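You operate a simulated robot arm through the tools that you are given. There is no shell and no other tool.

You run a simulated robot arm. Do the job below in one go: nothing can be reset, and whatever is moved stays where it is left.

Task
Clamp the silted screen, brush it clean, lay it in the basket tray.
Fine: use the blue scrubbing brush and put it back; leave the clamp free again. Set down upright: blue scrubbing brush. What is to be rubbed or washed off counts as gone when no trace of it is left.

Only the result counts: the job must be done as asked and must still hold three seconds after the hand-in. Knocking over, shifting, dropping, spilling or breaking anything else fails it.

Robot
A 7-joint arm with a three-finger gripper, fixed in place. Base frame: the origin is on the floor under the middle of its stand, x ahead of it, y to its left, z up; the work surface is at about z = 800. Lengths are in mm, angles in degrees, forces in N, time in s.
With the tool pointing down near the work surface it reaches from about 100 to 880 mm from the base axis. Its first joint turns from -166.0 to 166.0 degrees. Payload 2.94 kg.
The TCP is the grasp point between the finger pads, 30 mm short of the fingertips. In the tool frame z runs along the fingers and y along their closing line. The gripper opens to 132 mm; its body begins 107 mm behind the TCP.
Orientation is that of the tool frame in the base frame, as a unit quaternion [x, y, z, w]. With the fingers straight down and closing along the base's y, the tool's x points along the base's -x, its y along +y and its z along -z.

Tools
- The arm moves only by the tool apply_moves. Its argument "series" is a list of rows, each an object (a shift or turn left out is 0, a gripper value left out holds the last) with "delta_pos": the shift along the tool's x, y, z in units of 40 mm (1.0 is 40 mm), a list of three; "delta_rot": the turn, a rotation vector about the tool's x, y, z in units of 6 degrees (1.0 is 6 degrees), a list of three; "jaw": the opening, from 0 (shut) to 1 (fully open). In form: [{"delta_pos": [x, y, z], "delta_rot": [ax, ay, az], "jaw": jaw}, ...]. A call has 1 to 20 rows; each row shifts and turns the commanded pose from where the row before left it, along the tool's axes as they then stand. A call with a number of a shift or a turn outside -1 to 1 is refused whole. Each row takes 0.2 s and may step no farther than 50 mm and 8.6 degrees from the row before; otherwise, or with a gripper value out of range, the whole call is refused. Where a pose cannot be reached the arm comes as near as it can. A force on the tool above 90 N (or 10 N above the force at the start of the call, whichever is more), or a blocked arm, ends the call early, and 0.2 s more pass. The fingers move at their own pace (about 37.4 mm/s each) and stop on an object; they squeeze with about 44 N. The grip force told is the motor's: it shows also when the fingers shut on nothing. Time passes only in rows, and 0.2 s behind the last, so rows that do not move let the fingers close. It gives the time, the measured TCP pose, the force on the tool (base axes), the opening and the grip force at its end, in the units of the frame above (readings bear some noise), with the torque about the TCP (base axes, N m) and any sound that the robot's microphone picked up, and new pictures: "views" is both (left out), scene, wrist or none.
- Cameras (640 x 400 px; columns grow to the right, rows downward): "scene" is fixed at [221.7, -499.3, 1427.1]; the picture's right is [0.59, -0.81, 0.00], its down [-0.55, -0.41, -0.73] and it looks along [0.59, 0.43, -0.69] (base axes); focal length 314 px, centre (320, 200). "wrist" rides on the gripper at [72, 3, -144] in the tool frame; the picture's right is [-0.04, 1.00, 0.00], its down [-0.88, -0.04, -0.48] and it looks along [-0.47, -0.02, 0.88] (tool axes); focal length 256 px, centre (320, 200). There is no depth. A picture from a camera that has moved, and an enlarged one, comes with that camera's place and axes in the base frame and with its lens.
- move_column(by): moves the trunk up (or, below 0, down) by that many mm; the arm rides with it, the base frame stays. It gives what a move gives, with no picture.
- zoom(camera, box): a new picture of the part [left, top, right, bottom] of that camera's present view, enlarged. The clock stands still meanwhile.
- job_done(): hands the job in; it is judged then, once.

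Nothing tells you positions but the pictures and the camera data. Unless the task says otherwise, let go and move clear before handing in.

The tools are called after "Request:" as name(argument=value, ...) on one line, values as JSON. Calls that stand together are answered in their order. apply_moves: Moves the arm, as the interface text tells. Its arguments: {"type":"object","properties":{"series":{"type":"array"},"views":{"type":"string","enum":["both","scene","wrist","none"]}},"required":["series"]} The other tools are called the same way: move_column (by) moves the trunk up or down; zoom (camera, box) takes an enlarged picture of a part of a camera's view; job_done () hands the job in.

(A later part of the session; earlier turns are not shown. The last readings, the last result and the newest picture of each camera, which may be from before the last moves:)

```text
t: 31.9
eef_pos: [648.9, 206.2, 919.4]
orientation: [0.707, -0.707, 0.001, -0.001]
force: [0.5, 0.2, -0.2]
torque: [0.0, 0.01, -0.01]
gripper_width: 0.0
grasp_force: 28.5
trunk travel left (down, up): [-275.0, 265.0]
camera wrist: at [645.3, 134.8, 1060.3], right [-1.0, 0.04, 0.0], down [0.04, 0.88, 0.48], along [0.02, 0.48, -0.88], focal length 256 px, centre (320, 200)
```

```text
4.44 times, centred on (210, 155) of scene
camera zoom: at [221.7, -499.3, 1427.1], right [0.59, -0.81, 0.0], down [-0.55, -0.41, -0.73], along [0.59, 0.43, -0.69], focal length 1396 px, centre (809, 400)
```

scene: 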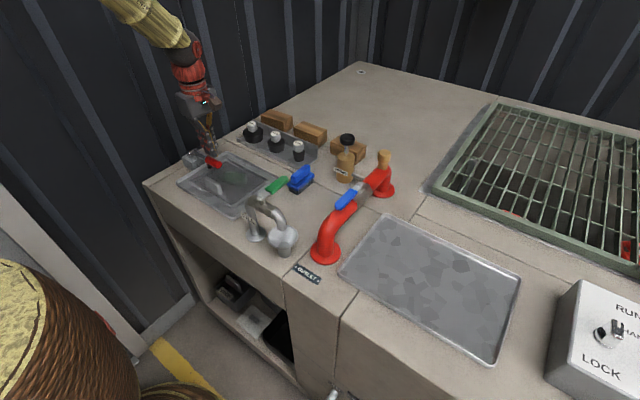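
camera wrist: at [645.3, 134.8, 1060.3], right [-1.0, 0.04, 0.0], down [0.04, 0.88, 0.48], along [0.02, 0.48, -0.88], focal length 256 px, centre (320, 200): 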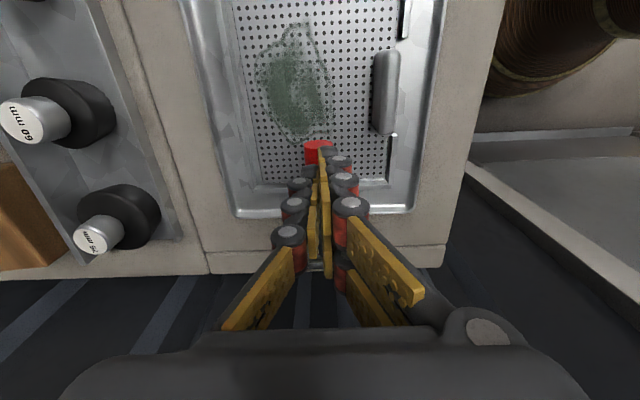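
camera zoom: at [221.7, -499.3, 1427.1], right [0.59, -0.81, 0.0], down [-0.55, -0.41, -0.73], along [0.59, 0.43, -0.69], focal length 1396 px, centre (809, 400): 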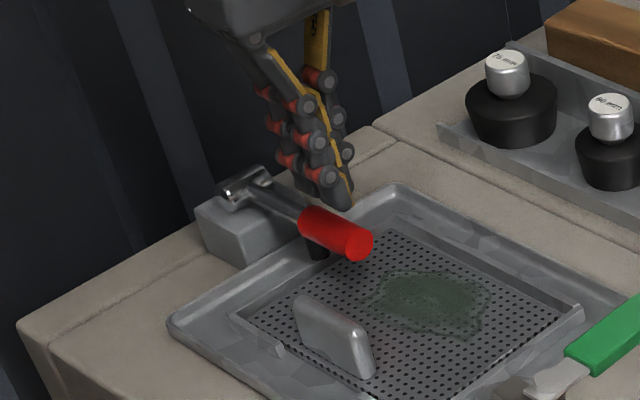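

Request:
apply_moves(series=[{"delta_pos": [0, 0, 0.2]}, {"delta_pos": [0, 0, 0.15]}, {"delta_pos": [0, 0, 0.1]}], views="none")

Request:
zoom(camera="scene", box=[160, 110, 260, 200])

```text
t: 32.7
eef_pos: [648.7, 206.0, 900.5]
orientation: [0.708, -0.707, 0.001, -0.001]
force: [0.9, -0.1, 0.3]
torque: [-0.01, 0.01, 0.01]
gripper_width: 0.1
grasp_force: 28.3
trunk travel left (down, up): [-275.0, 265.0]
```

```text
4.44 times, centred on (210, 155) of scene
camera zoom: at [221.7, -499.3, 1427.1], right [0.59, -0.81, 0.0], down [-0.55, -0.41, -0.73], along [0.59, 0.43, -0.69], focal length 1396 px, centre (809, 400)
```

zoom: 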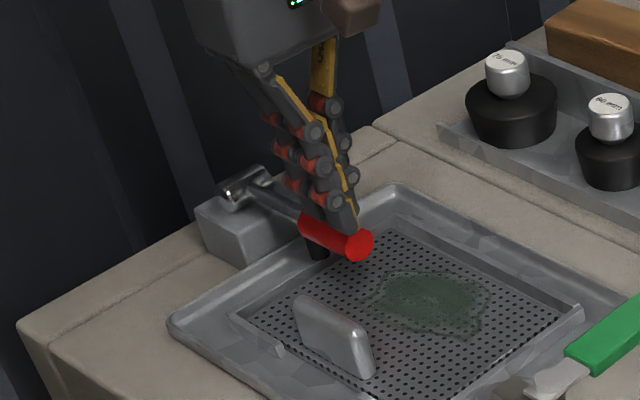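

Request:
apply_moves(series=[{"delta_pos": [0, 0, 0.05]}, {"delta_pos": [0, 0, 0.05]}, {"delta_pos": [0, 0, 0.05]}, {"delta_pos": [0, 0, 0.05]}], views="none")

Request:
zoom(camera="scene", box=[160, 110, 260, 200])

```text
t: 33.7
eef_pos: [647.9, 206.7, 893.0]
orientation: [-0.706, 0.708, -0.002, 0.001]
force: [-0.2, 0.4, 8.6]
torque: [-0.07, 0.02, -0.01]
gripper_width: 6.2
grasp_force: 28.5
trunk travel left (down, up): [-275.0, 265.0]
```

```text
4.44 times, centred on (210, 155) of scene
camera zoom: at [221.7, -499.3, 1427.1], right [0.59, -0.81, 0.0], down [-0.55, -0.41, -0.73], along [0.59, 0.43, -0.69], focal length 1396 px, centre (809, 400)
```

zoom: 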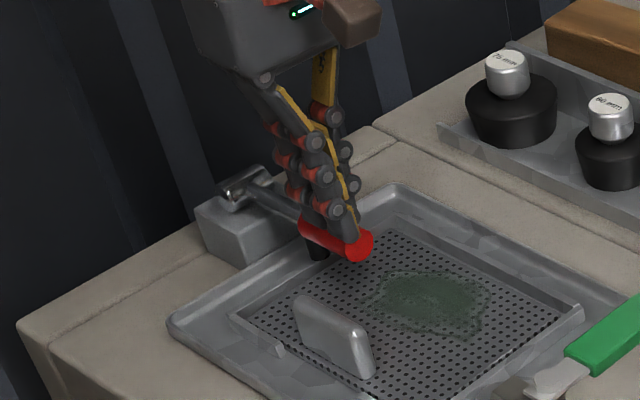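

Request:
apply_moves(series=[{"delta_pos": [0, 0, 0.05]}, {"delta_pos": [0, 0, 0.05]}, {"delta_pos": [0, 0, 0.05]}, {"delta_pos": [0, 0, 0.05]}], views="wrist")

Request:
zoom(camera="scene", box=[160, 110, 260, 200])

```text
t: 34.7
eef_pos: [647.5, 206.2, 889.7]
orientation: [-0.707, 0.707, -0.004, 0.006]
force: [-7.8, -2.3, 59.7]
torque: [-0.56, 0.17, -0.44]
gripper_width: 5.9
grasp_force: 28.5
trunk travel left (down, up): [-275.0, 265.0]
camera wrist: at [642.7, 134.4, 1032.6], right [-1.0, 0.04, -0.01], down [0.03, 0.88, 0.48], along [0.03, 0.48, -0.88], focal length 256 px, centre (320, 200)
```

wrist: 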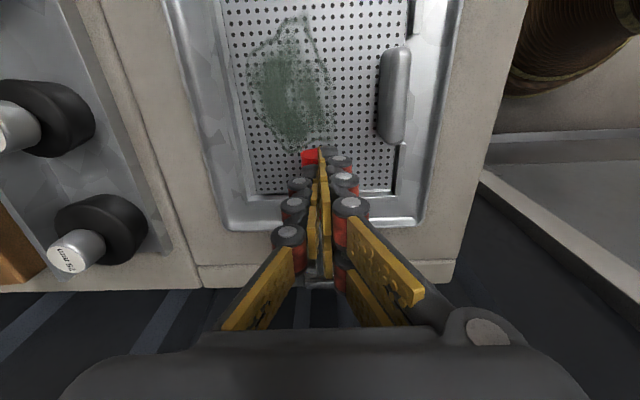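

```text
4.44 times, centred on (210, 155) of scene
camera zoom: at [221.7, -499.3, 1427.1], right [0.59, -0.81, 0.0], down [-0.55, -0.41, -0.73], along [0.59, 0.43, -0.69], focal length 1396 px, centre (809, 400)
```

zoom: 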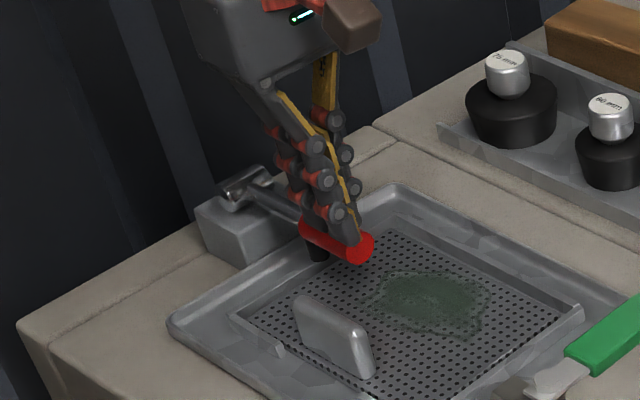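

The push met about 60 N with hardly any movement, so the clamp is home. I'll rise, turn the tool back to closing along y, and go look at the brush.

Request:
apply_moves(series=[{"delta_pos": [0, 0, -0.5]}, {"delta_pos": [0, 0, -1]}, {"delta_pos": [0, 0, -1]}, {"delta_pos": [0, 0, -1]}, {"delta_pos": [0, 0, -1], "jaw": 0.6}, {"delta_rot": [0, 0, 1]}, {"delta_rot": [0, 0, 1]}, {"delta_rot": [0, 0, 1]}, {"delta_rot": [0, 0, 1]}, {"delta_rot": [0, 0, 1]}, {"delta_rot": [0, 0, 1]}, {"delta_rot": [0, 0, 1]}, {"delta_rot": [0, 0, 1]}, {"delta_rot": [0, 0, 1]}, {"delta_rot": [0, 0, 1]}, {"delta_rot": [0, 0, 1]}, {"delta_rot": [0, 0, 1]}, {"delta_rot": [0, 0, 1]}, {"delta_rot": [0, 0, 1]}, {"delta_rot": [0, 0, 1]}])

Request:
zoom(camera="scene", box=[160, 110, 260, 200])

```text
t: 38.9
eef_pos: [646.3, 207.9, 1064.5]
orientation: [0.0, 1.0, 0.0, 0.001]
force: [0.0, 0.7, -0.6]
torque: [0.02, 0.03, 0.02]
gripper_width: 79.0
grasp_force: 0.1
trunk travel left (down, up): [-275.0, 265.0]
camera wrist: at [574.0, 210.8, 1205.8], right [0.04, 1.0, 0.0], down [0.88, -0.04, 0.48], along [0.48, -0.02, -0.88], focal length 256 px, centre (320, 200)
```

scene: 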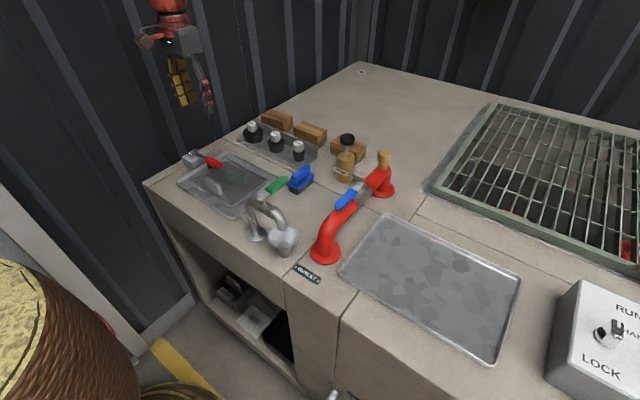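
wrist: 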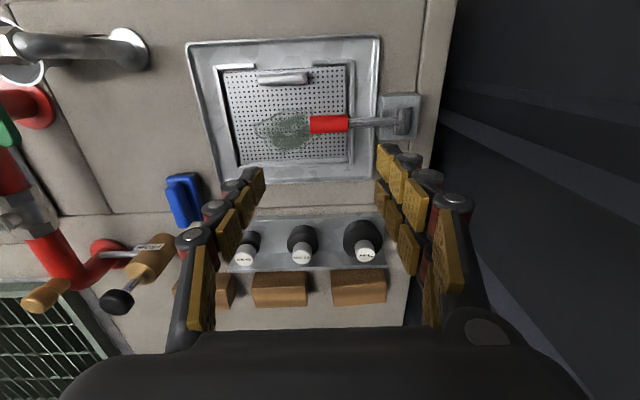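

```text
4.44 times, centred on (210, 155) of scene
camera zoom: at [221.7, -499.3, 1427.1], right [0.59, -0.81, 0.0], down [-0.55, -0.41, -0.73], along [0.59, 0.43, -0.69], focal length 1396 px, centre (809, 400)
```

zoom: 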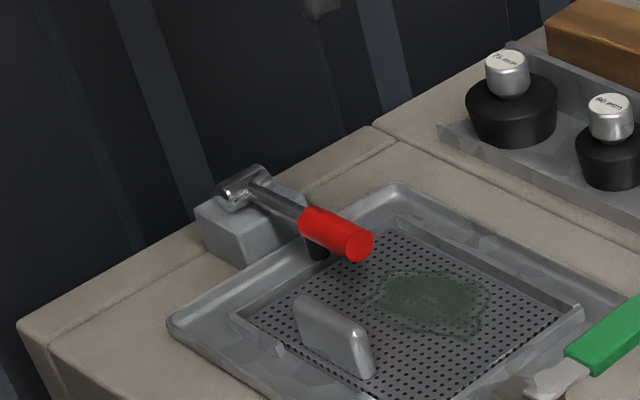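

Request:
apply_moves(series=[{"delta_pos": [-0.15, -0.97, 0]}, {"delta_pos": [-0.15, -0.97, 0]}, {"delta_pos": [-0.15, -0.97, 0]}, {"delta_pos": [-0.15, -0.97, 0]}, {"delta_pos": [-0.15, -0.97, 0]}, {"delta_pos": [-0.15, -0.97, 0]}, {"delta_pos": [0, 0, 0.8]}])

Request:
zoom(camera="wrist", box=[240, 60, 400, 200])

Request:
zoom(camera="scene", box=[250, 130, 400, 250])

```text
t: 40.5
eef_pos: [682.2, -27.7, 1031.5]
orientation: [-0.001, 1.0, -0.001, 0.002]
force: [0.0, 0.2, 0.0]
torque: [0.01, 0.03, -0.03]
gripper_width: 79.2
grasp_force: 0.1
trunk travel left (down, up): [-275.0, 265.0]
camera wrist: at [609.7, -25.0, 1173.4], right [0.04, 1.0, 0.0], down [0.88, -0.04, 0.48], along [0.48, -0.02, -0.88], focal length 256 px, centre (320, 200)
```

scene: 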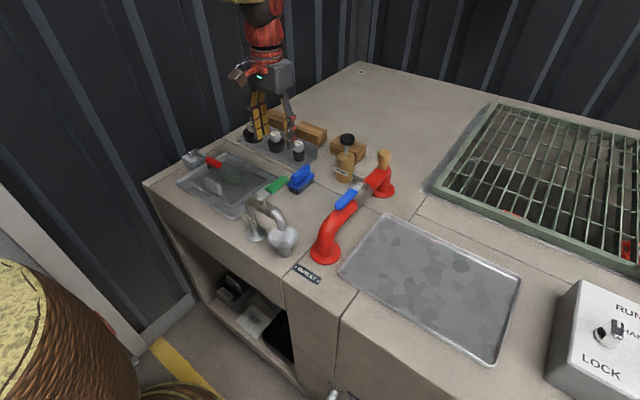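
wrist: 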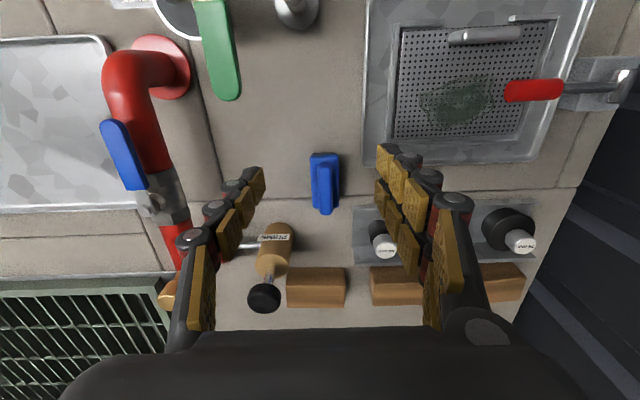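

```text
2.86 times, centred on (320, 130) of wrist
camera zoom: at [609.7, -25.0, 1173.4], right [0.04, 1.0, 0.0], down [0.88, -0.04, 0.48], along [0.48, -0.02, -0.88], focal length 731 px, centre (320, 400)
```

zoom: 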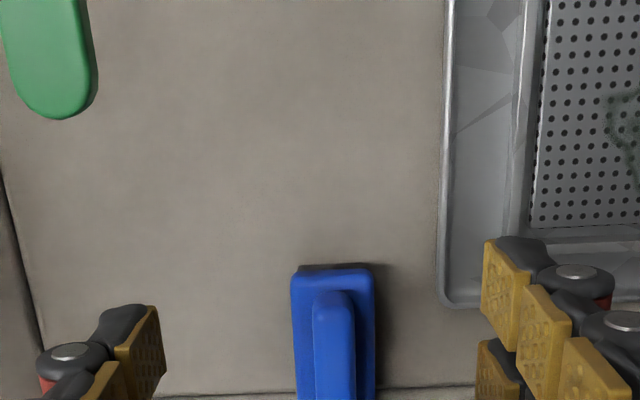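

```text
3.33 times, centred on (325, 190) of scene
camera zoom: at [221.7, -499.3, 1427.1], right [0.59, -0.81, 0.0], down [-0.55, -0.41, -0.73], along [0.59, 0.43, -0.69], focal length 1047 px, centre (303, 233)
```

zoom: 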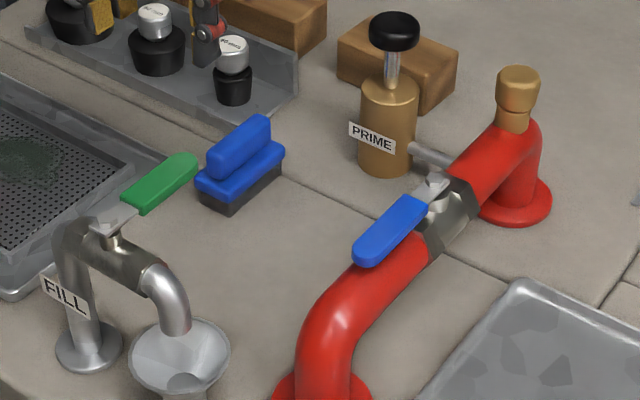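

Request:
zoom(camera="wrist", box=[275, 135, 375, 225])

Request:
zoom(camera="scene", box=[280, 155, 330, 200])

```text
4.44 times, centred on (325, 180) of wrist
camera zoom: at [609.7, -25.0, 1173.4], right [0.04, 1.0, 0.0], down [0.88, -0.04, 0.48], along [0.48, -0.02, -0.88], focal length 1138 px, centre (298, 289)
```

zoom: 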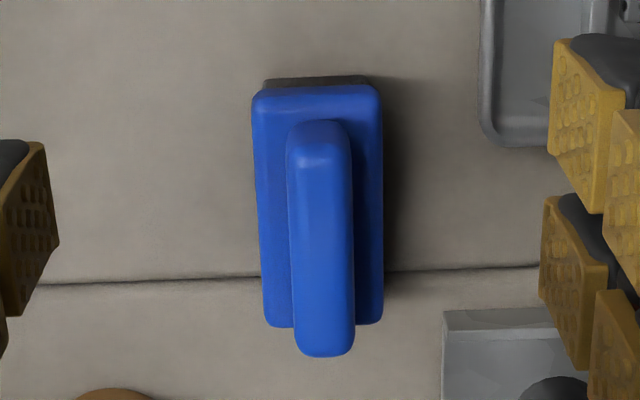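

```text
8.89 times, centred on (305, 178) of scene
camera zoom: at [221.7, -499.3, 1427.1], right [0.59, -0.81, 0.0], down [-0.55, -0.41, -0.73], along [0.59, 0.43, -0.69], focal length 2791 px, centre (453, 400)
```

zoom: 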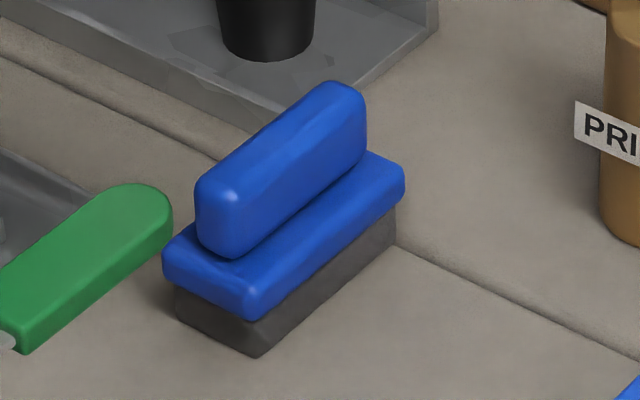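

The brush measures about 78×41 mm. It is centred near (769, -26), its long axis is along x, and its grip ridge is about 20 mm thick with the top at z≈857. I'll move above it and come partway down to check alignment.

Request:
apply_moves(series=[{"delta_pos": [-1, 0.02, 0.4], "jaw": 0.45}, {"delta_pos": [-1, 0.02, 0.4]}, {"delta_pos": [-0.17, 0, 0.9]}, {"delta_pos": [0, 0, 0.8]}])

Request:
zoom(camera="wrist", box=[240, 80, 400, 220])

Request:
zoom(camera="scene", box=[265, 120, 345, 200])

```text
t: 41.5
eef_pos: [773.5, -23.4, 931.1]
orientation: [0.001, 1.0, 0.0, 0.002]
force: [0.6, 0.2, 0.6]
torque: [0.0, 0.04, 0.06]
gripper_width: 59.4
grasp_force: 0.0
trunk travel left (down, up): [-275.0, 265.0]
camera wrist: at [700.6, -20.2, 1072.6], right [0.04, 1.0, 0.0], down [0.88, -0.04, 0.48], along [0.48, -0.02, -0.88], focal length 256 px, centre (320, 200)
```

scene: 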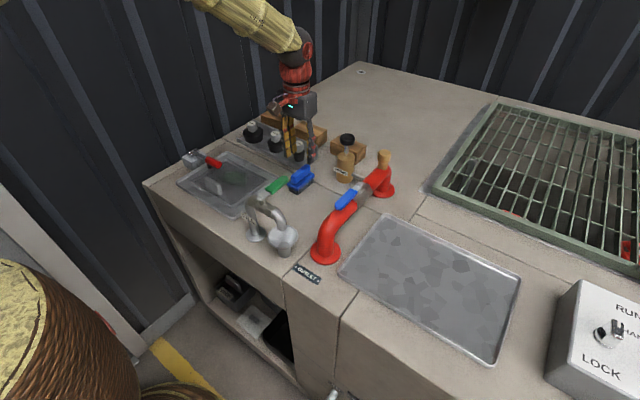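
wrist: 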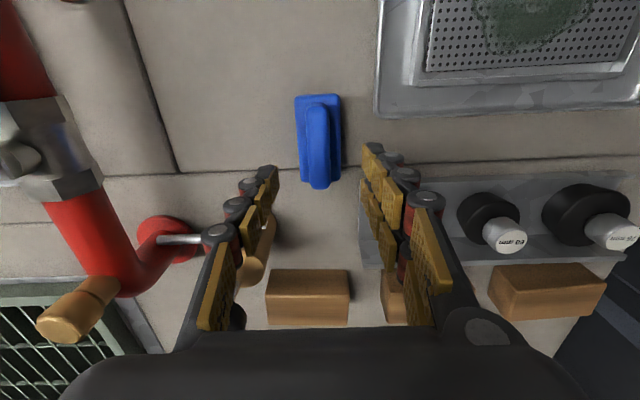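

```text
2.86 times, centred on (320, 150) of wrist
camera zoom: at [700.6, -20.2, 1072.6], right [0.04, 1.0, 0.0], down [0.88, -0.04, 0.48], along [0.48, -0.02, -0.88], focal length 731 px, centre (320, 343)
```

zoom: 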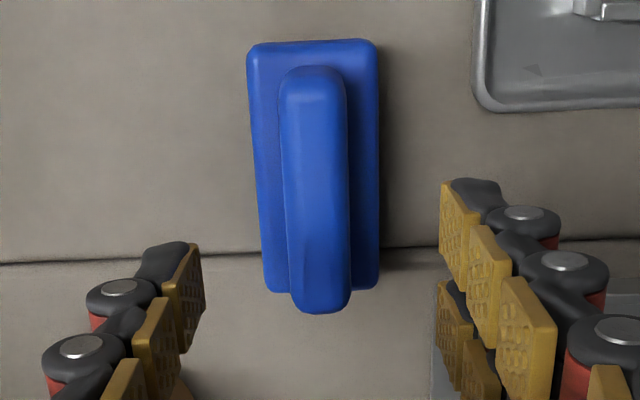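

```text
5.00 times, centred on (305, 160) of scene
camera zoom: at [221.7, -499.3, 1427.1], right [0.59, -0.81, 0.0], down [-0.55, -0.41, -0.73], along [0.59, 0.43, -0.69], focal length 1570 px, centre (395, 400)
```

zoom: 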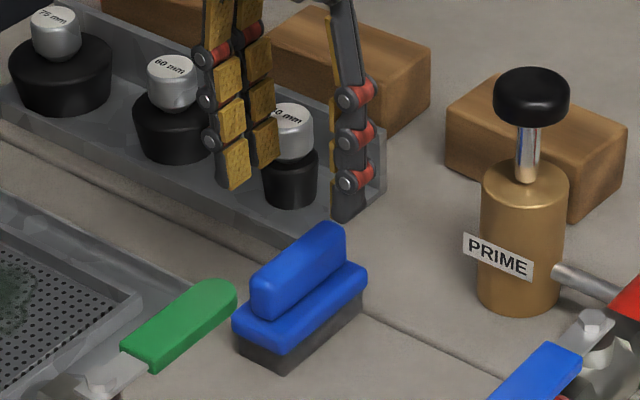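

Request:
apply_moves(series=[{"delta_pos": [0.12, -0.01, 0.6]}, {"delta_pos": [0, 0, 0.6]}, {"delta_pos": [0, 0, 0.25]}])

Request:
zoom(camera="wrist", box=[240, 80, 400, 220])

Request:
zoom(camera="scene", box=[275, 140, 335, 200])

```text
t: 42.3
eef_pos: [766.7, -24.7, 873.6]
orientation: [-0.001, 1.0, 0.0, 0.001]
force: [0.3, 1.3, 0.3]
torque: [0.03, -0.02, -0.02]
gripper_width: 59.4
grasp_force: 0.0
trunk travel left (down, up): [-275.0, 265.0]
camera wrist: at [693.9, -21.8, 1015.2], right [0.04, 1.0, 0.0], down [0.88, -0.04, 0.48], along [0.48, -0.02, -0.88], focal length 256 px, centre (320, 200)
```

scene: 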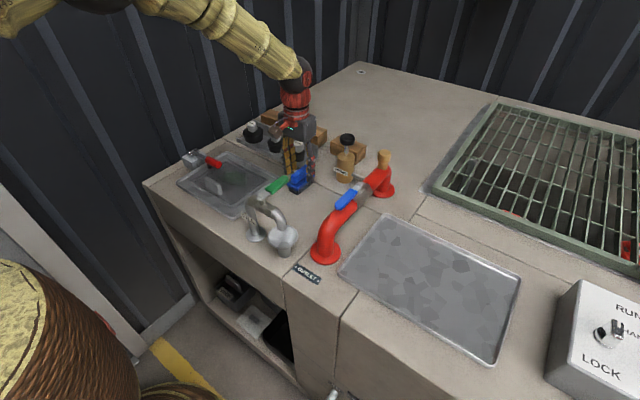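
wrist: 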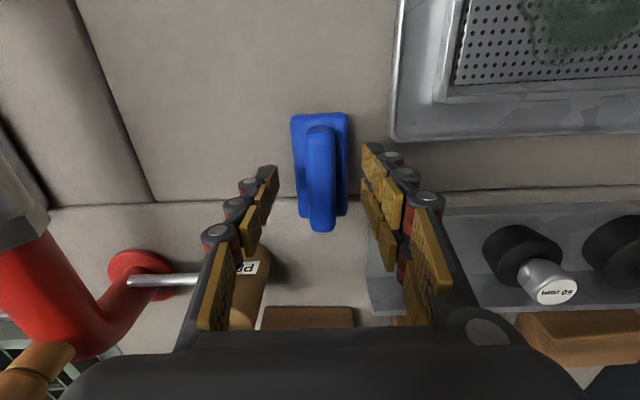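

```text
2.86 times, centred on (320, 150) of wrist
camera zoom: at [693.9, -21.8, 1015.2], right [0.04, 1.0, 0.0], down [0.88, -0.04, 0.48], along [0.48, -0.02, -0.88], focal length 731 px, centre (320, 343)
```

zoom: 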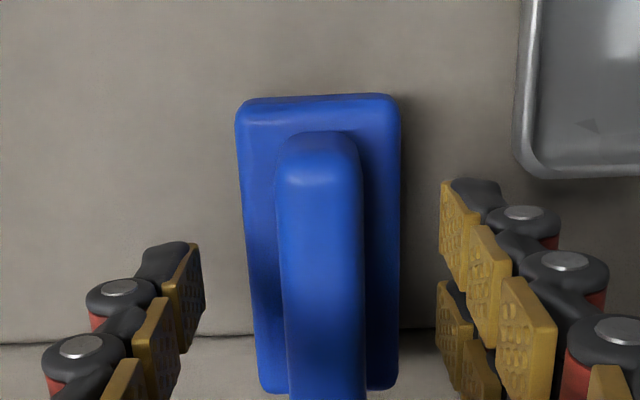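

```text
6.67 times, centred on (305, 170) of scene
camera zoom: at [221.7, -499.3, 1427.1], right [0.59, -0.81, 0.0], down [-0.55, -0.41, -0.73], along [0.59, 0.43, -0.69], focal length 2093 px, centre (420, 400)
```

zoom: 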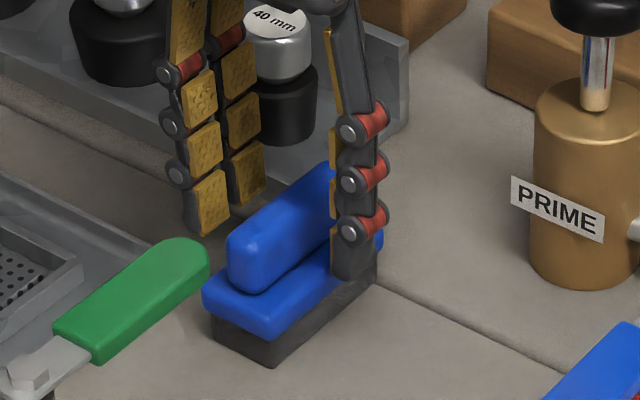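

Request:
apply_moves(series=[{"delta_pos": [0, 0, 0.12]}, {"jaw": 0.3}, {"jaw": 0.15}, {"jaw": 0}, {"jaw": 0}, {"jaw": 0}, {"jaw": 0}, {"jaw": 0}])

Request:
zoom(camera="wrist", box=[240, 80, 400, 220])

Request:
zoom(camera="scene", box=[275, 140, 335, 200])

```text
t: 44.1
eef_pos: [765.7, -25.7, 868.7]
orientation: [0.0, 1.0, 0.001, 0.002]
force: [-0.7, 0.4, 0.4]
torque: [-0.01, -0.01, 0.02]
gripper_width: 19.2
grasp_force: 43.9
trunk travel left (down, up): [-275.0, 265.0]
camera wrist: at [693.4, -22.0, 1010.3], right [0.04, 1.0, 0.0], down [0.88, -0.04, 0.48], along [0.48, -0.02, -0.88], focal length 256 px, centre (320, 200)
```

scene: 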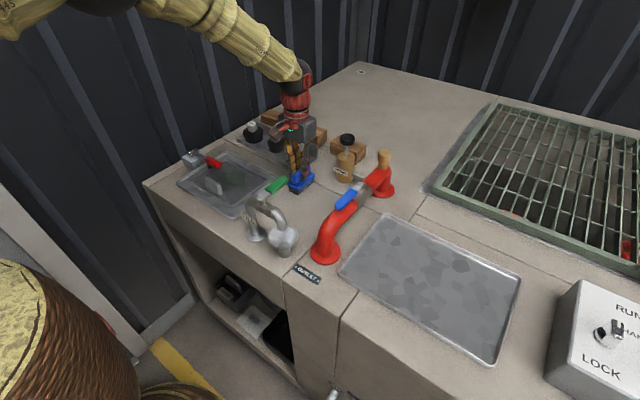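
wrist: 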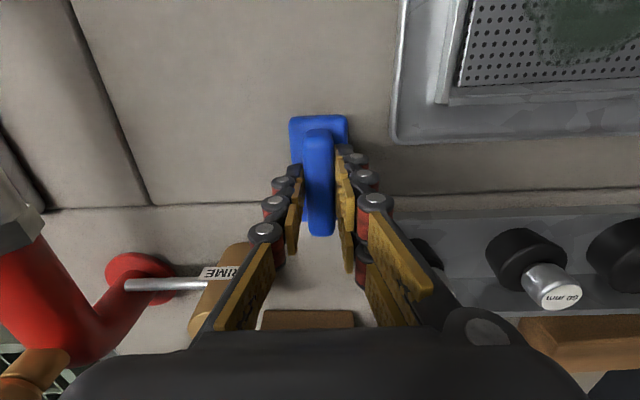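

```text
2.86 times, centred on (320, 150) of wrist
camera zoom: at [693.4, -22.0, 1010.3], right [0.04, 1.0, 0.0], down [0.88, -0.04, 0.48], along [0.48, -0.02, -0.88], focal length 731 px, centre (320, 343)
```

zoom: 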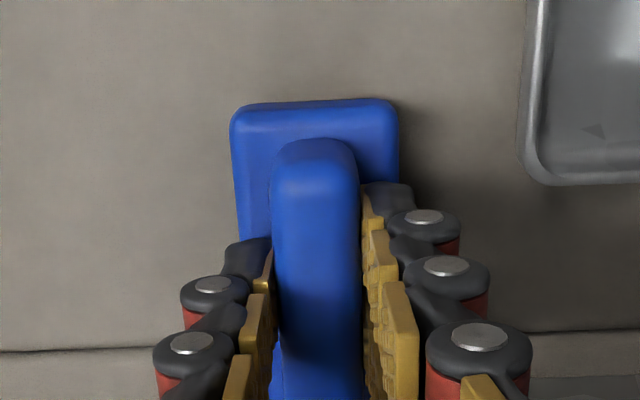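

```text
6.67 times, centred on (305, 170) of scene
camera zoom: at [221.7, -499.3, 1427.1], right [0.59, -0.81, 0.0], down [-0.55, -0.41, -0.73], along [0.59, 0.43, -0.69], focal length 2093 px, centre (420, 400)
```

zoom: 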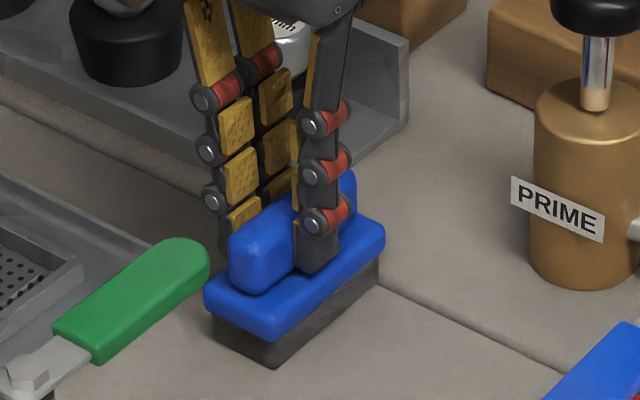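

The brush is gripped (19 mm, 44 N), with the TCP at (766, -25, 869) while its bristles rest on the table at z≈800. I'll lift it and carry it over the screen.

Request:
apply_moves(series=[{"delta_pos": [0, 0, -0.25]}, {"delta_pos": [0, 0, -0.5]}, {"delta_pos": [0, 0, -0.9]}, {"delta_pos": [0, 0, -0.9]}, {"delta_pos": [0.61, 0.94, 0]}, {"delta_pos": [0.61, 0.94, 0]}, {"delta_pos": [0.61, 0.94, 0]}, {"delta_pos": [0.61, 0.94, 0]}])

Request:
zoom(camera="scene", box=[170, 90, 290, 220])

Request:
zoom(camera="wrist", box=[220, 40, 460, 240])

```text
t: 45.9
eef_pos: [666.1, 124.0, 972.2]
orientation: [0.0, 1.0, 0.001, 0.002]
force: [-0.4, 0.7, -0.6]
torque: [-0.02, 0.02, 0.0]
gripper_width: 19.3
grasp_force: 44.1
trunk travel left (down, up): [-275.0, 265.0]
camera wrist: at [592.5, 127.6, 1113.9], right [0.04, 1.0, 0.0], down [0.88, -0.04, 0.48], along [0.48, -0.02, -0.88], focal length 256 px, centre (320, 200)
```

scene: 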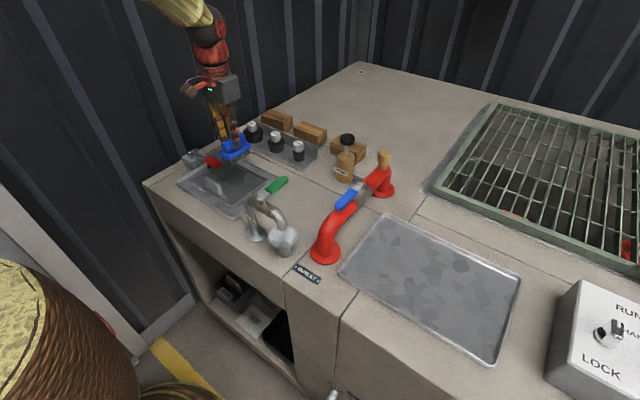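
wrist: 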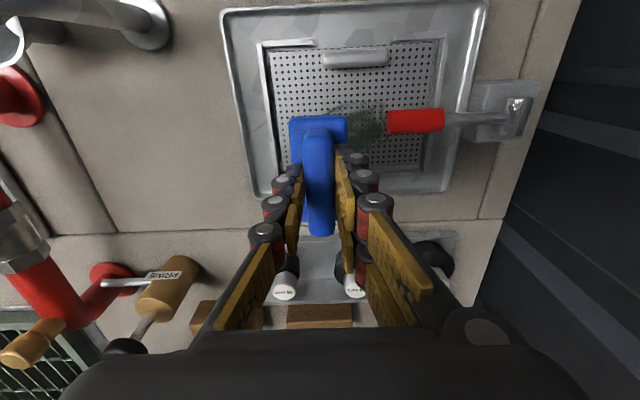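

```text
3.08 times, centred on (230, 155) of scene
camera zoom: at [221.7, -499.3, 1427.1], right [0.59, -0.81, 0.0], down [-0.55, -0.41, -0.73], along [0.59, 0.43, -0.69], focal length 966 px, centre (597, 338)
```

zoom: 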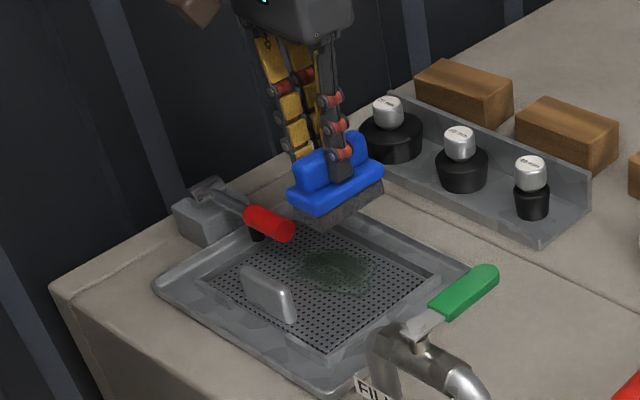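

```text
2.00 times, centred on (340, 140) of wrist
camera zoom: at [592.5, 127.6, 1113.9], right [0.04, 1.0, 0.0], down [0.88, -0.04, 0.48], along [0.48, -0.02, -0.88], focal length 512 px, centre (280, 320)
```

zoom: 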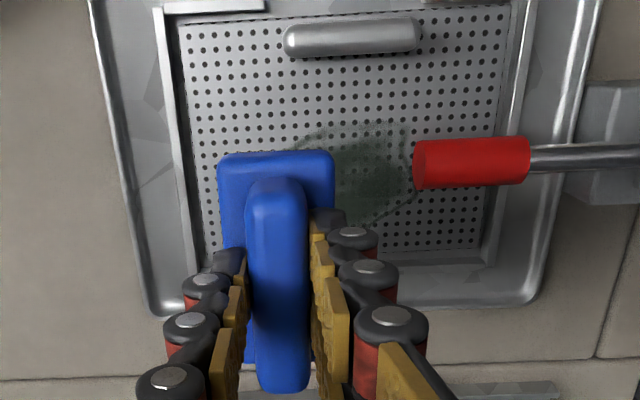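

Request:
apply_moves(series=[{"delta_pos": [0, -0.1, 0.8]}, {"delta_pos": [0, 0, 0.8]}, {"delta_pos": [0, 0, 0.15]}, {"delta_pos": [0, 0, 0.1]}], views="none")

Request:
zoom(camera="scene", box=[170, 110, 270, 220])

```text
t: 46.9
eef_pos: [666.0, 121.9, 897.6]
orientation: [0.001, 1.0, 0.0, 0.001]
force: [0.2, -0.1, -0.6]
torque: [0.02, 0.02, -0.02]
gripper_width: 18.7
grasp_force: 44.2
trunk travel left (down, up): [-275.0, 265.0]
```

```text
3.64 times, centred on (220, 165) of scene
camera zoom: at [221.7, -499.3, 1427.1], right [0.59, -0.81, 0.0], down [-0.55, -0.41, -0.73], along [0.59, 0.43, -0.69], focal length 1142 px, centre (684, 327)
```

zoom: 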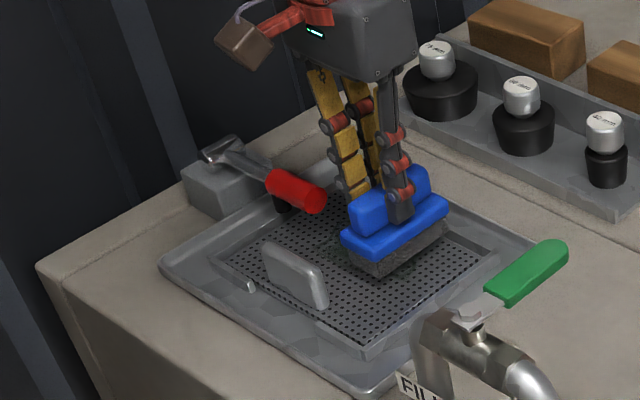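

Request:
apply_moves(series=[{"delta_pos": [0, 0, 0.05]}, {"delta_pos": [0, 0, 0.05]}, {"delta_pos": [0, 0, 0.05]}], views="none")

Request:
apply_moves(series=[{"delta_pos": [0, 0, 0.05]}, {"delta_pos": [0, 0, 0.05]}], views="none")

Request:
apply_moves(series=[{"delta_pos": [0, 0, 0.05]}, {"delta_pos": [0, 0, 0.05]}], views="none")

```text
t: 47.7
eef_pos: [667.9, 121.5, 889.5]
orientation: [0.0, 1.0, 0.0, 0.002]
force: [0.1, 0.5, -0.5]
torque: [0.0, 0.02, 0.01]
gripper_width: 19.3
grasp_force: 43.7
trunk travel left (down, up): [-275.0, 265.0]
```

```text
t: 48.3
eef_pos: [667.0, 120.2, 887.3]
orientation: [0.0, 1.0, 0.0, 0.002]
force: [-0.4, 0.2, -0.7]
torque: [-0.03, 0.03, -0.01]
gripper_width: 19.2
grasp_force: 43.3
trunk travel left (down, up): [-275.0, 265.0]
```

```text
t: 48.9
eef_pos: [667.3, 122.3, 882.7]
orientation: [0.0, 1.0, -0.001, 0.002]
force: [0.7, -0.3, -1.7]
torque: [0.03, -0.02, 0.03]
gripper_width: 19.4
grasp_force: 44.2
trunk travel left (down, up): [-275.0, 265.0]
```

Request:
apply_moves(series=[{"delta_pos": [0, 0, 0.05]}], views="none")

Request:
apply_moves(series=[{"delta_pos": [0, 0, 0.05]}], views="none")

Request:
zoom(camera="scene", box=[190, 130, 270, 210])

```text
t: 49.3
eef_pos: [669.0, 120.7, 880.2]
orientation: [0.0, 1.0, 0.0, 0.002]
force: [0.3, -0.4, -1.6]
torque: [0.0, 0.02, 0.03]
gripper_width: 19.0
grasp_force: 44.4
trunk travel left (down, up): [-275.0, 265.0]
```

```text
t: 49.7
eef_pos: [666.9, 121.3, 880.4]
orientation: [-0.001, 1.0, 0.0, 0.003]
force: [-2.6, 0.0, 10.3]
torque: [0.06, 0.63, -0.03]
gripper_width: 18.8
grasp_force: 44.2
trunk travel left (down, up): [-275.0, 265.0]
```

```text
5.00 times, centred on (230, 170) of scene
camera zoom: at [221.7, -499.3, 1427.1], right [0.59, -0.81, 0.0], down [-0.55, -0.41, -0.73], along [0.59, 0.43, -0.69], focal length 1570 px, centre (770, 350)
```

zoom: 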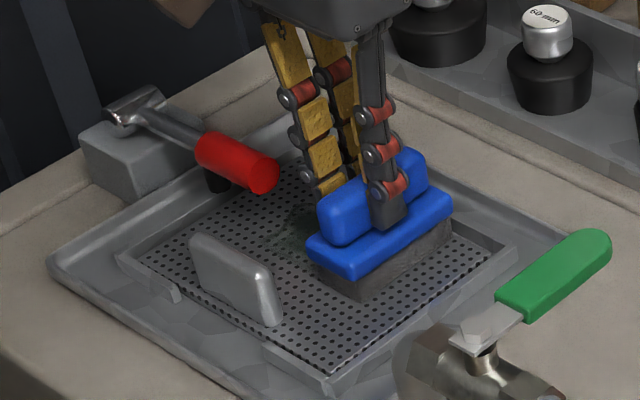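

Contact was felt at TCP z≈880, so the screen's top is at about z = 811.5. I'll start scrubbing with sideways strokes.

Request:
apply_moves(series=[{"delta_pos": [0, 0.27, 0.02]}, {"delta_pos": [0, 0.27, 0]}, {"delta_pos": [0, 0.27, 0]}, {"delta_pos": [0, -0.27, 0]}, {"delta_pos": [0, -0.27, 0]}, {"delta_pos": [0, -0.27, 0]}, {"delta_pos": [0, -0.27, 0]}, {"delta_pos": [0, -0.2, 0]}], views="wrist")

Request:
zoom(camera="scene", box=[190, 130, 270, 210])

Request:
zoom(camera="wrist", box=[220, 40, 460, 240])

```text
t: 51.5
eef_pos: [666.4, 103.4, 879.5]
orientation: [0.0, 1.0, 0.0, 0.002]
force: [0.1, 7.6, 29.4]
torque: [0.25, -0.27, -0.01]
gripper_width: 19.3
grasp_force: 43.8
trunk travel left (down, up): [-275.0, 265.0]
camera wrist: at [593.8, 106.1, 1021.4], right [0.04, 1.0, 0.0], down [0.88, -0.04, 0.48], along [0.48, -0.02, -0.88], focal length 256 px, centre (320, 200)
```

wrist: 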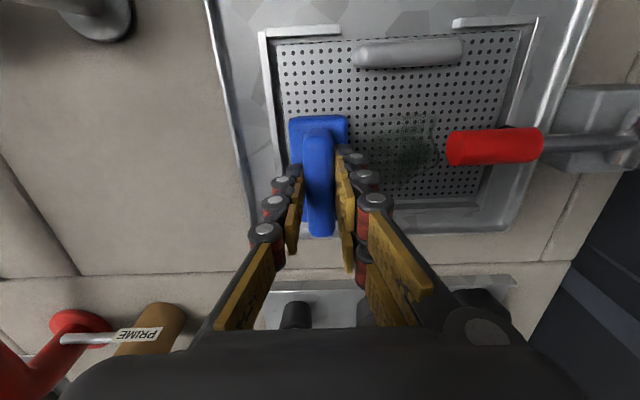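

```text
5.00 times, centred on (230, 170) of scene
camera zoom: at [221.7, -499.3, 1427.1], right [0.59, -0.81, 0.0], down [-0.55, -0.41, -0.73], along [0.59, 0.43, -0.69], focal length 1570 px, centre (770, 350)
```

zoom: 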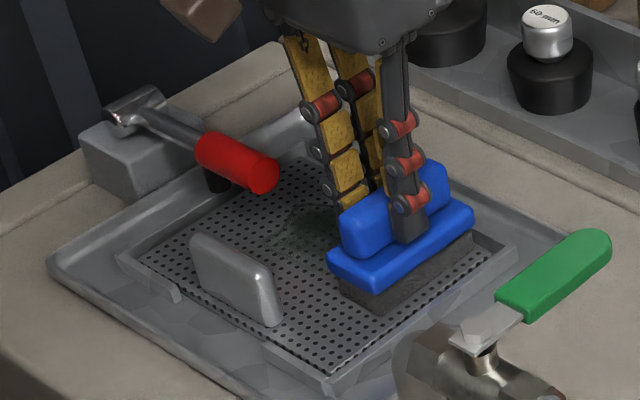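

```text
2.00 times, centred on (340, 140) of wrist
camera zoom: at [593.8, 106.1, 1021.4], right [0.04, 1.0, 0.0], down [0.88, -0.04, 0.48], along [0.48, -0.02, -0.88], focal length 512 px, centre (280, 320)
```

zoom: 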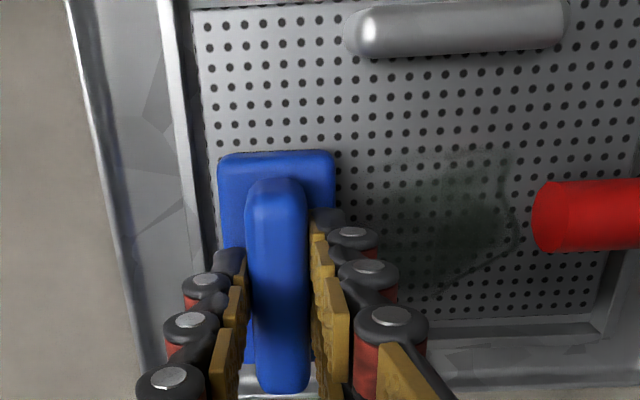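

The silt fades where the brush passes (about 30 N down-force). I'll scrub more strokes over the left and middle part, keeping clear of the lever.

Request:
apply_moves(series=[{"delta_pos": [0, 0.25, 0]}, {"delta_pos": [0, 0.25, 0]}, {"delta_pos": [0, 0.25, 0]}, {"delta_pos": [0, 0.25, 0]}, {"delta_pos": [0, 0.15, 0]}, {"delta_pos": [0.1, -0.25, 0]}, {"delta_pos": [0, -0.25, 0]}, {"delta_pos": [0, -0.25, 0]}, {"delta_pos": [0, -0.25, 0]}, {"delta_pos": [0, -0.15, 0]}, {"delta_pos": [-0.2, 0.25, 0]}, {"delta_pos": [0, 0.25, 0]}, {"delta_pos": [0, 0.25, 0]}, {"delta_pos": [0, 0.25, 0]}, {"delta_pos": [0, 0.15, 0]}, {"delta_pos": [0.1, -0.25, 0]}, {"delta_pos": [0, -0.25, 0]}, {"delta_pos": [0, -0.25, 0]}, {"delta_pos": [0, -0.25, 0]}, {"delta_pos": [0, -0.25, 0]}], views="wrist")

Request:
zoom(camera="wrist", box=[220, 40, 460, 240])

Request:
zoom(camera="scene", box=[190, 130, 270, 210])

```text
t: 55.7
eef_pos: [666.7, 99.0, 877.7]
orientation: [-0.001, 1.0, 0.0, 0.002]
force: [0.7, 2.2, 18.9]
torque: [0.05, 0.15, -0.07]
gripper_width: 19.4
grasp_force: 43.3
trunk travel left (down, up): [-275.0, 265.0]
camera wrist: at [593.1, 102.1, 1020.1], right [0.04, 1.0, 0.0], down [0.88, -0.04, 0.48], along [0.48, -0.02, -0.88], focal length 256 px, centre (320, 200)
```

wrist: 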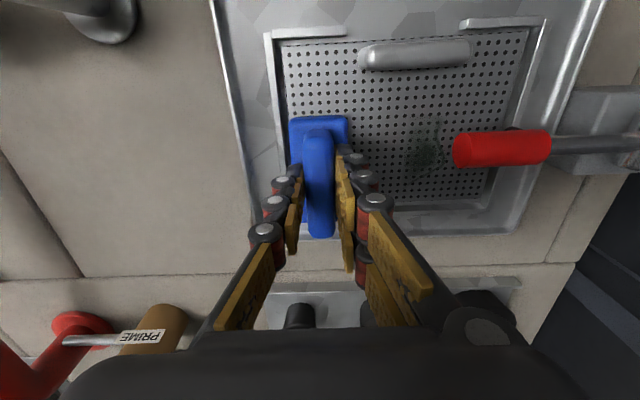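

```text
2.00 times, centred on (340, 140) of wrist
camera zoom: at [593.1, 102.1, 1020.1], right [0.04, 1.0, 0.0], down [0.88, -0.04, 0.48], along [0.48, -0.02, -0.88], focal length 512 px, centre (280, 320)
```

zoom: 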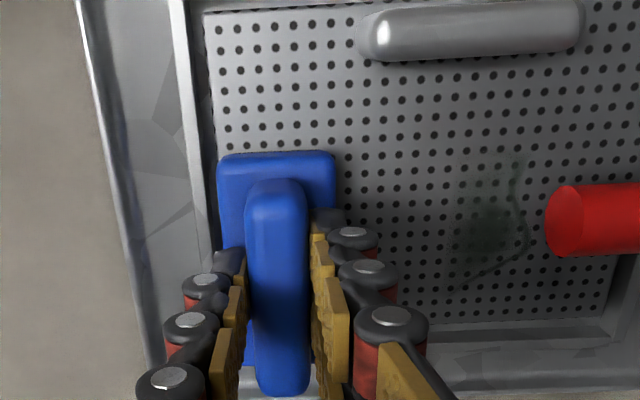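

```text
5.00 times, centred on (230, 170) of scene
camera zoom: at [221.7, -499.3, 1427.1], right [0.59, -0.81, 0.0], down [-0.55, -0.41, -0.73], along [0.59, 0.43, -0.69], focal length 1570 px, centre (770, 350)
```

zoom: 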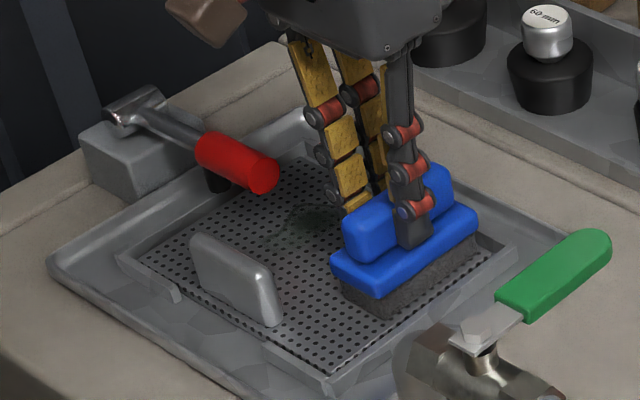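

The left part is clean. What remains is a strip at x≈636–695, y≈170–205 beside the lever end. I'll lift and turn the brush 90° so its long side runs along y, with the single slim finger facing the lever.

Request:
apply_moves(series=[{"delta_pos": [0, 0, -0.5]}, {"delta_pos": [0, 0.5, -0.9]}, {"delta_pos": [0, 0, -0.7], "delta_rot": [0, 0, 1]}, {"delta_rot": [0, 0, 1]}, {"delta_rot": [0, 0, 1]}, {"delta_rot": [0, 0, 1]}, {"delta_rot": [0, 0, 1]}, {"delta_rot": [0, 0, 1]}, {"delta_rot": [0, 0, 1]}, {"delta_rot": [0, 0, 1]}, {"delta_rot": [0, 0, 1]}, {"delta_rot": [0, 0, 1]}, {"delta_rot": [0, 0, 1]}, {"delta_rot": [0, 0, 1]}, {"delta_rot": [0, 0, 1]}, {"delta_rot": [0, 0, 1]}, {"delta_rot": [0, 0, 1]}])

Request:
zoom(camera="wrist", box=[220, 40, 460, 240])

Request:
zoom(camera="scene", box=[180, 110, 280, 210])

```text
t: 59.3
eef_pos: [666.9, 118.8, 962.7]
orientation: [0.708, 0.706, 0.001, 0.001]
force: [1.2, -0.7, -0.6]
torque: [0.03, 0.03, 0.03]
gripper_width: 19.2
grasp_force: 43.9
trunk travel left (down, up): [-275.0, 265.0]
camera wrist: at [670.2, 191.7, 1104.0], right [1.0, -0.04, 0.0], down [-0.04, -0.88, 0.48], along [-0.02, -0.48, -0.88], focal length 256 px, centre (320, 200)
```

scene: 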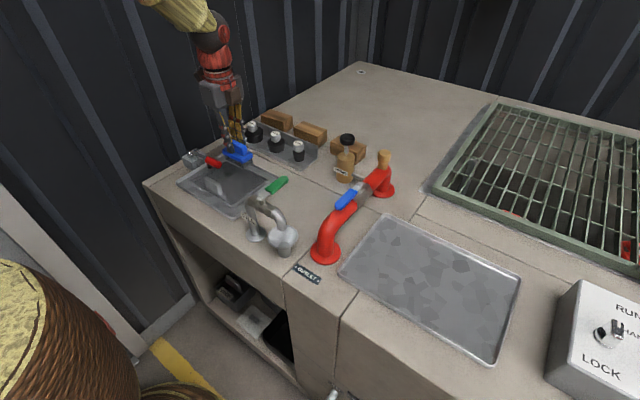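
wrist: 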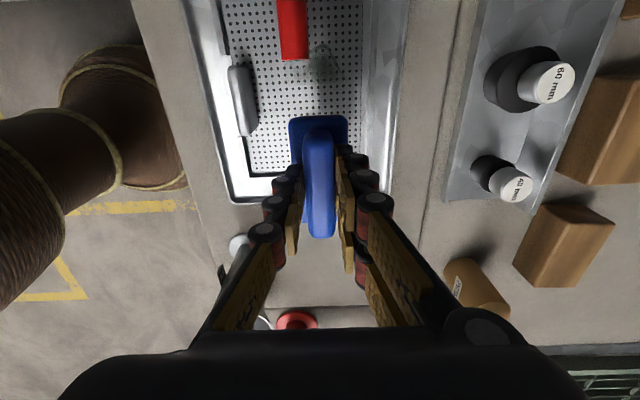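

```text
2.00 times, centred on (340, 140) of wrist
camera zoom: at [670.2, 191.7, 1104.0], right [1.0, -0.04, 0.0], down [-0.04, -0.88, 0.48], along [-0.02, -0.48, -0.88], focal length 512 px, centre (280, 320)
```

zoom: 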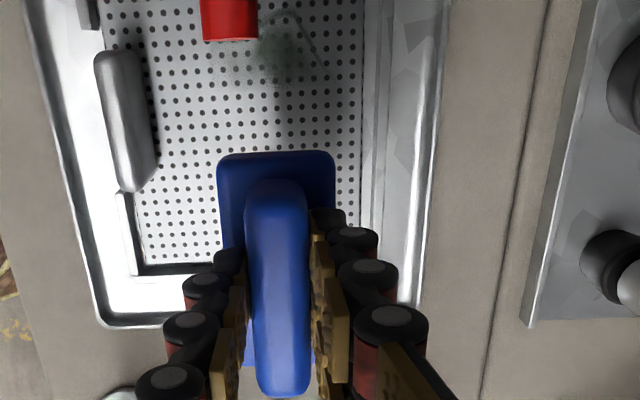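

```text
4.00 times, centred on (230, 160) of scene
camera zoom: at [221.7, -499.3, 1427.1], right [0.59, -0.81, 0.0], down [-0.55, -0.41, -0.73], along [0.59, 0.43, -0.69], focal length 1256 px, centre (680, 360)
```

zoom: 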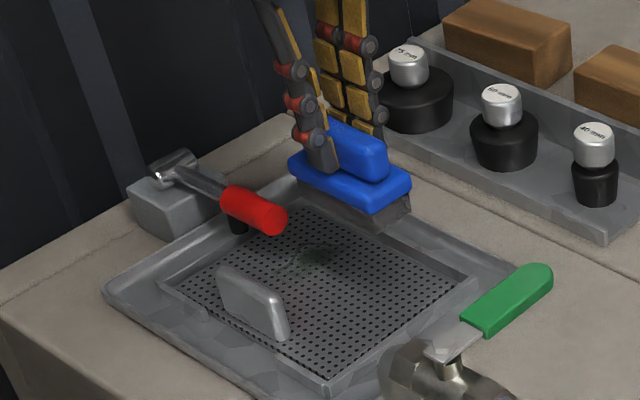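

Request:
apply_moves(series=[{"delta_pos": [0.5, 0.5, 0]}, {"delta_pos": [0.5, 0, 0.5]}, {"delta_pos": [0, 0, 0.9]}, {"delta_pos": [0, 0, 0.5]}], views="wrist")

Request:
zoom(camera="scene", box=[180, 110, 280, 210])

```text
t: 60.3
eef_pos: [688.2, 159.5, 883.3]
orientation: [0.707, 0.707, 0.002, 0.001]
force: [0.3, 0.9, -1.7]
torque: [-0.02, 0.01, -0.01]
gripper_width: 19.0
grasp_force: 44.3
trunk travel left (down, up): [-275.0, 265.0]
camera wrist: at [691.0, 231.8, 1025.8], right [1.0, -0.04, 0.0], down [-0.04, -0.88, 0.48], along [-0.02, -0.48, -0.88], focal length 256 px, centre (320, 200)
```

wrist: 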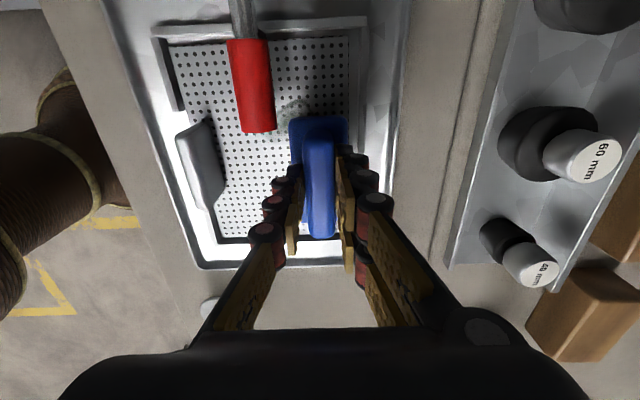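

```text
4.00 times, centred on (230, 160) of scene
camera zoom: at [221.7, -499.3, 1427.1], right [0.59, -0.81, 0.0], down [-0.55, -0.41, -0.73], along [0.59, 0.43, -0.69], focal length 1256 px, centre (680, 360)
```

zoom: 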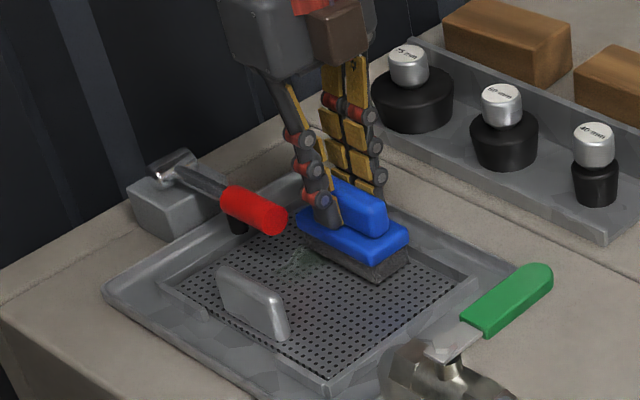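

Request:
apply_moves(series=[{"delta_pos": [0, 0, 0.06]}, {"delta_pos": [0, 0, 0.04]}, {"delta_pos": [0, 0, 0.03]}], views="none")

```text
t: 61.1
eef_pos: [688.7, 157.9, 880.6]
orientation: [0.707, 0.707, 0.001, 0.001]
force: [-0.2, -0.1, -1.7]
torque: [0.01, 0.03, -0.01]
gripper_width: 19.2
grasp_force: 44.2
trunk travel left (down, up): [-275.0, 265.0]
```

Request:
apply_moves(series=[{"delta_pos": [0, 0, 0.04]}, {"delta_pos": [0, 0, 0.03]}], views="none")

```text
t: 61.7
eef_pos: [687.6, 158.4, 877.5]
orientation: [0.707, 0.707, 0.002, 0.001]
force: [-1.0, -0.4, 7.6]
torque: [-0.36, 0.19, -0.06]
gripper_width: 19.3
grasp_force: 44.2
trunk travel left (down, up): [-275.0, 265.0]
```

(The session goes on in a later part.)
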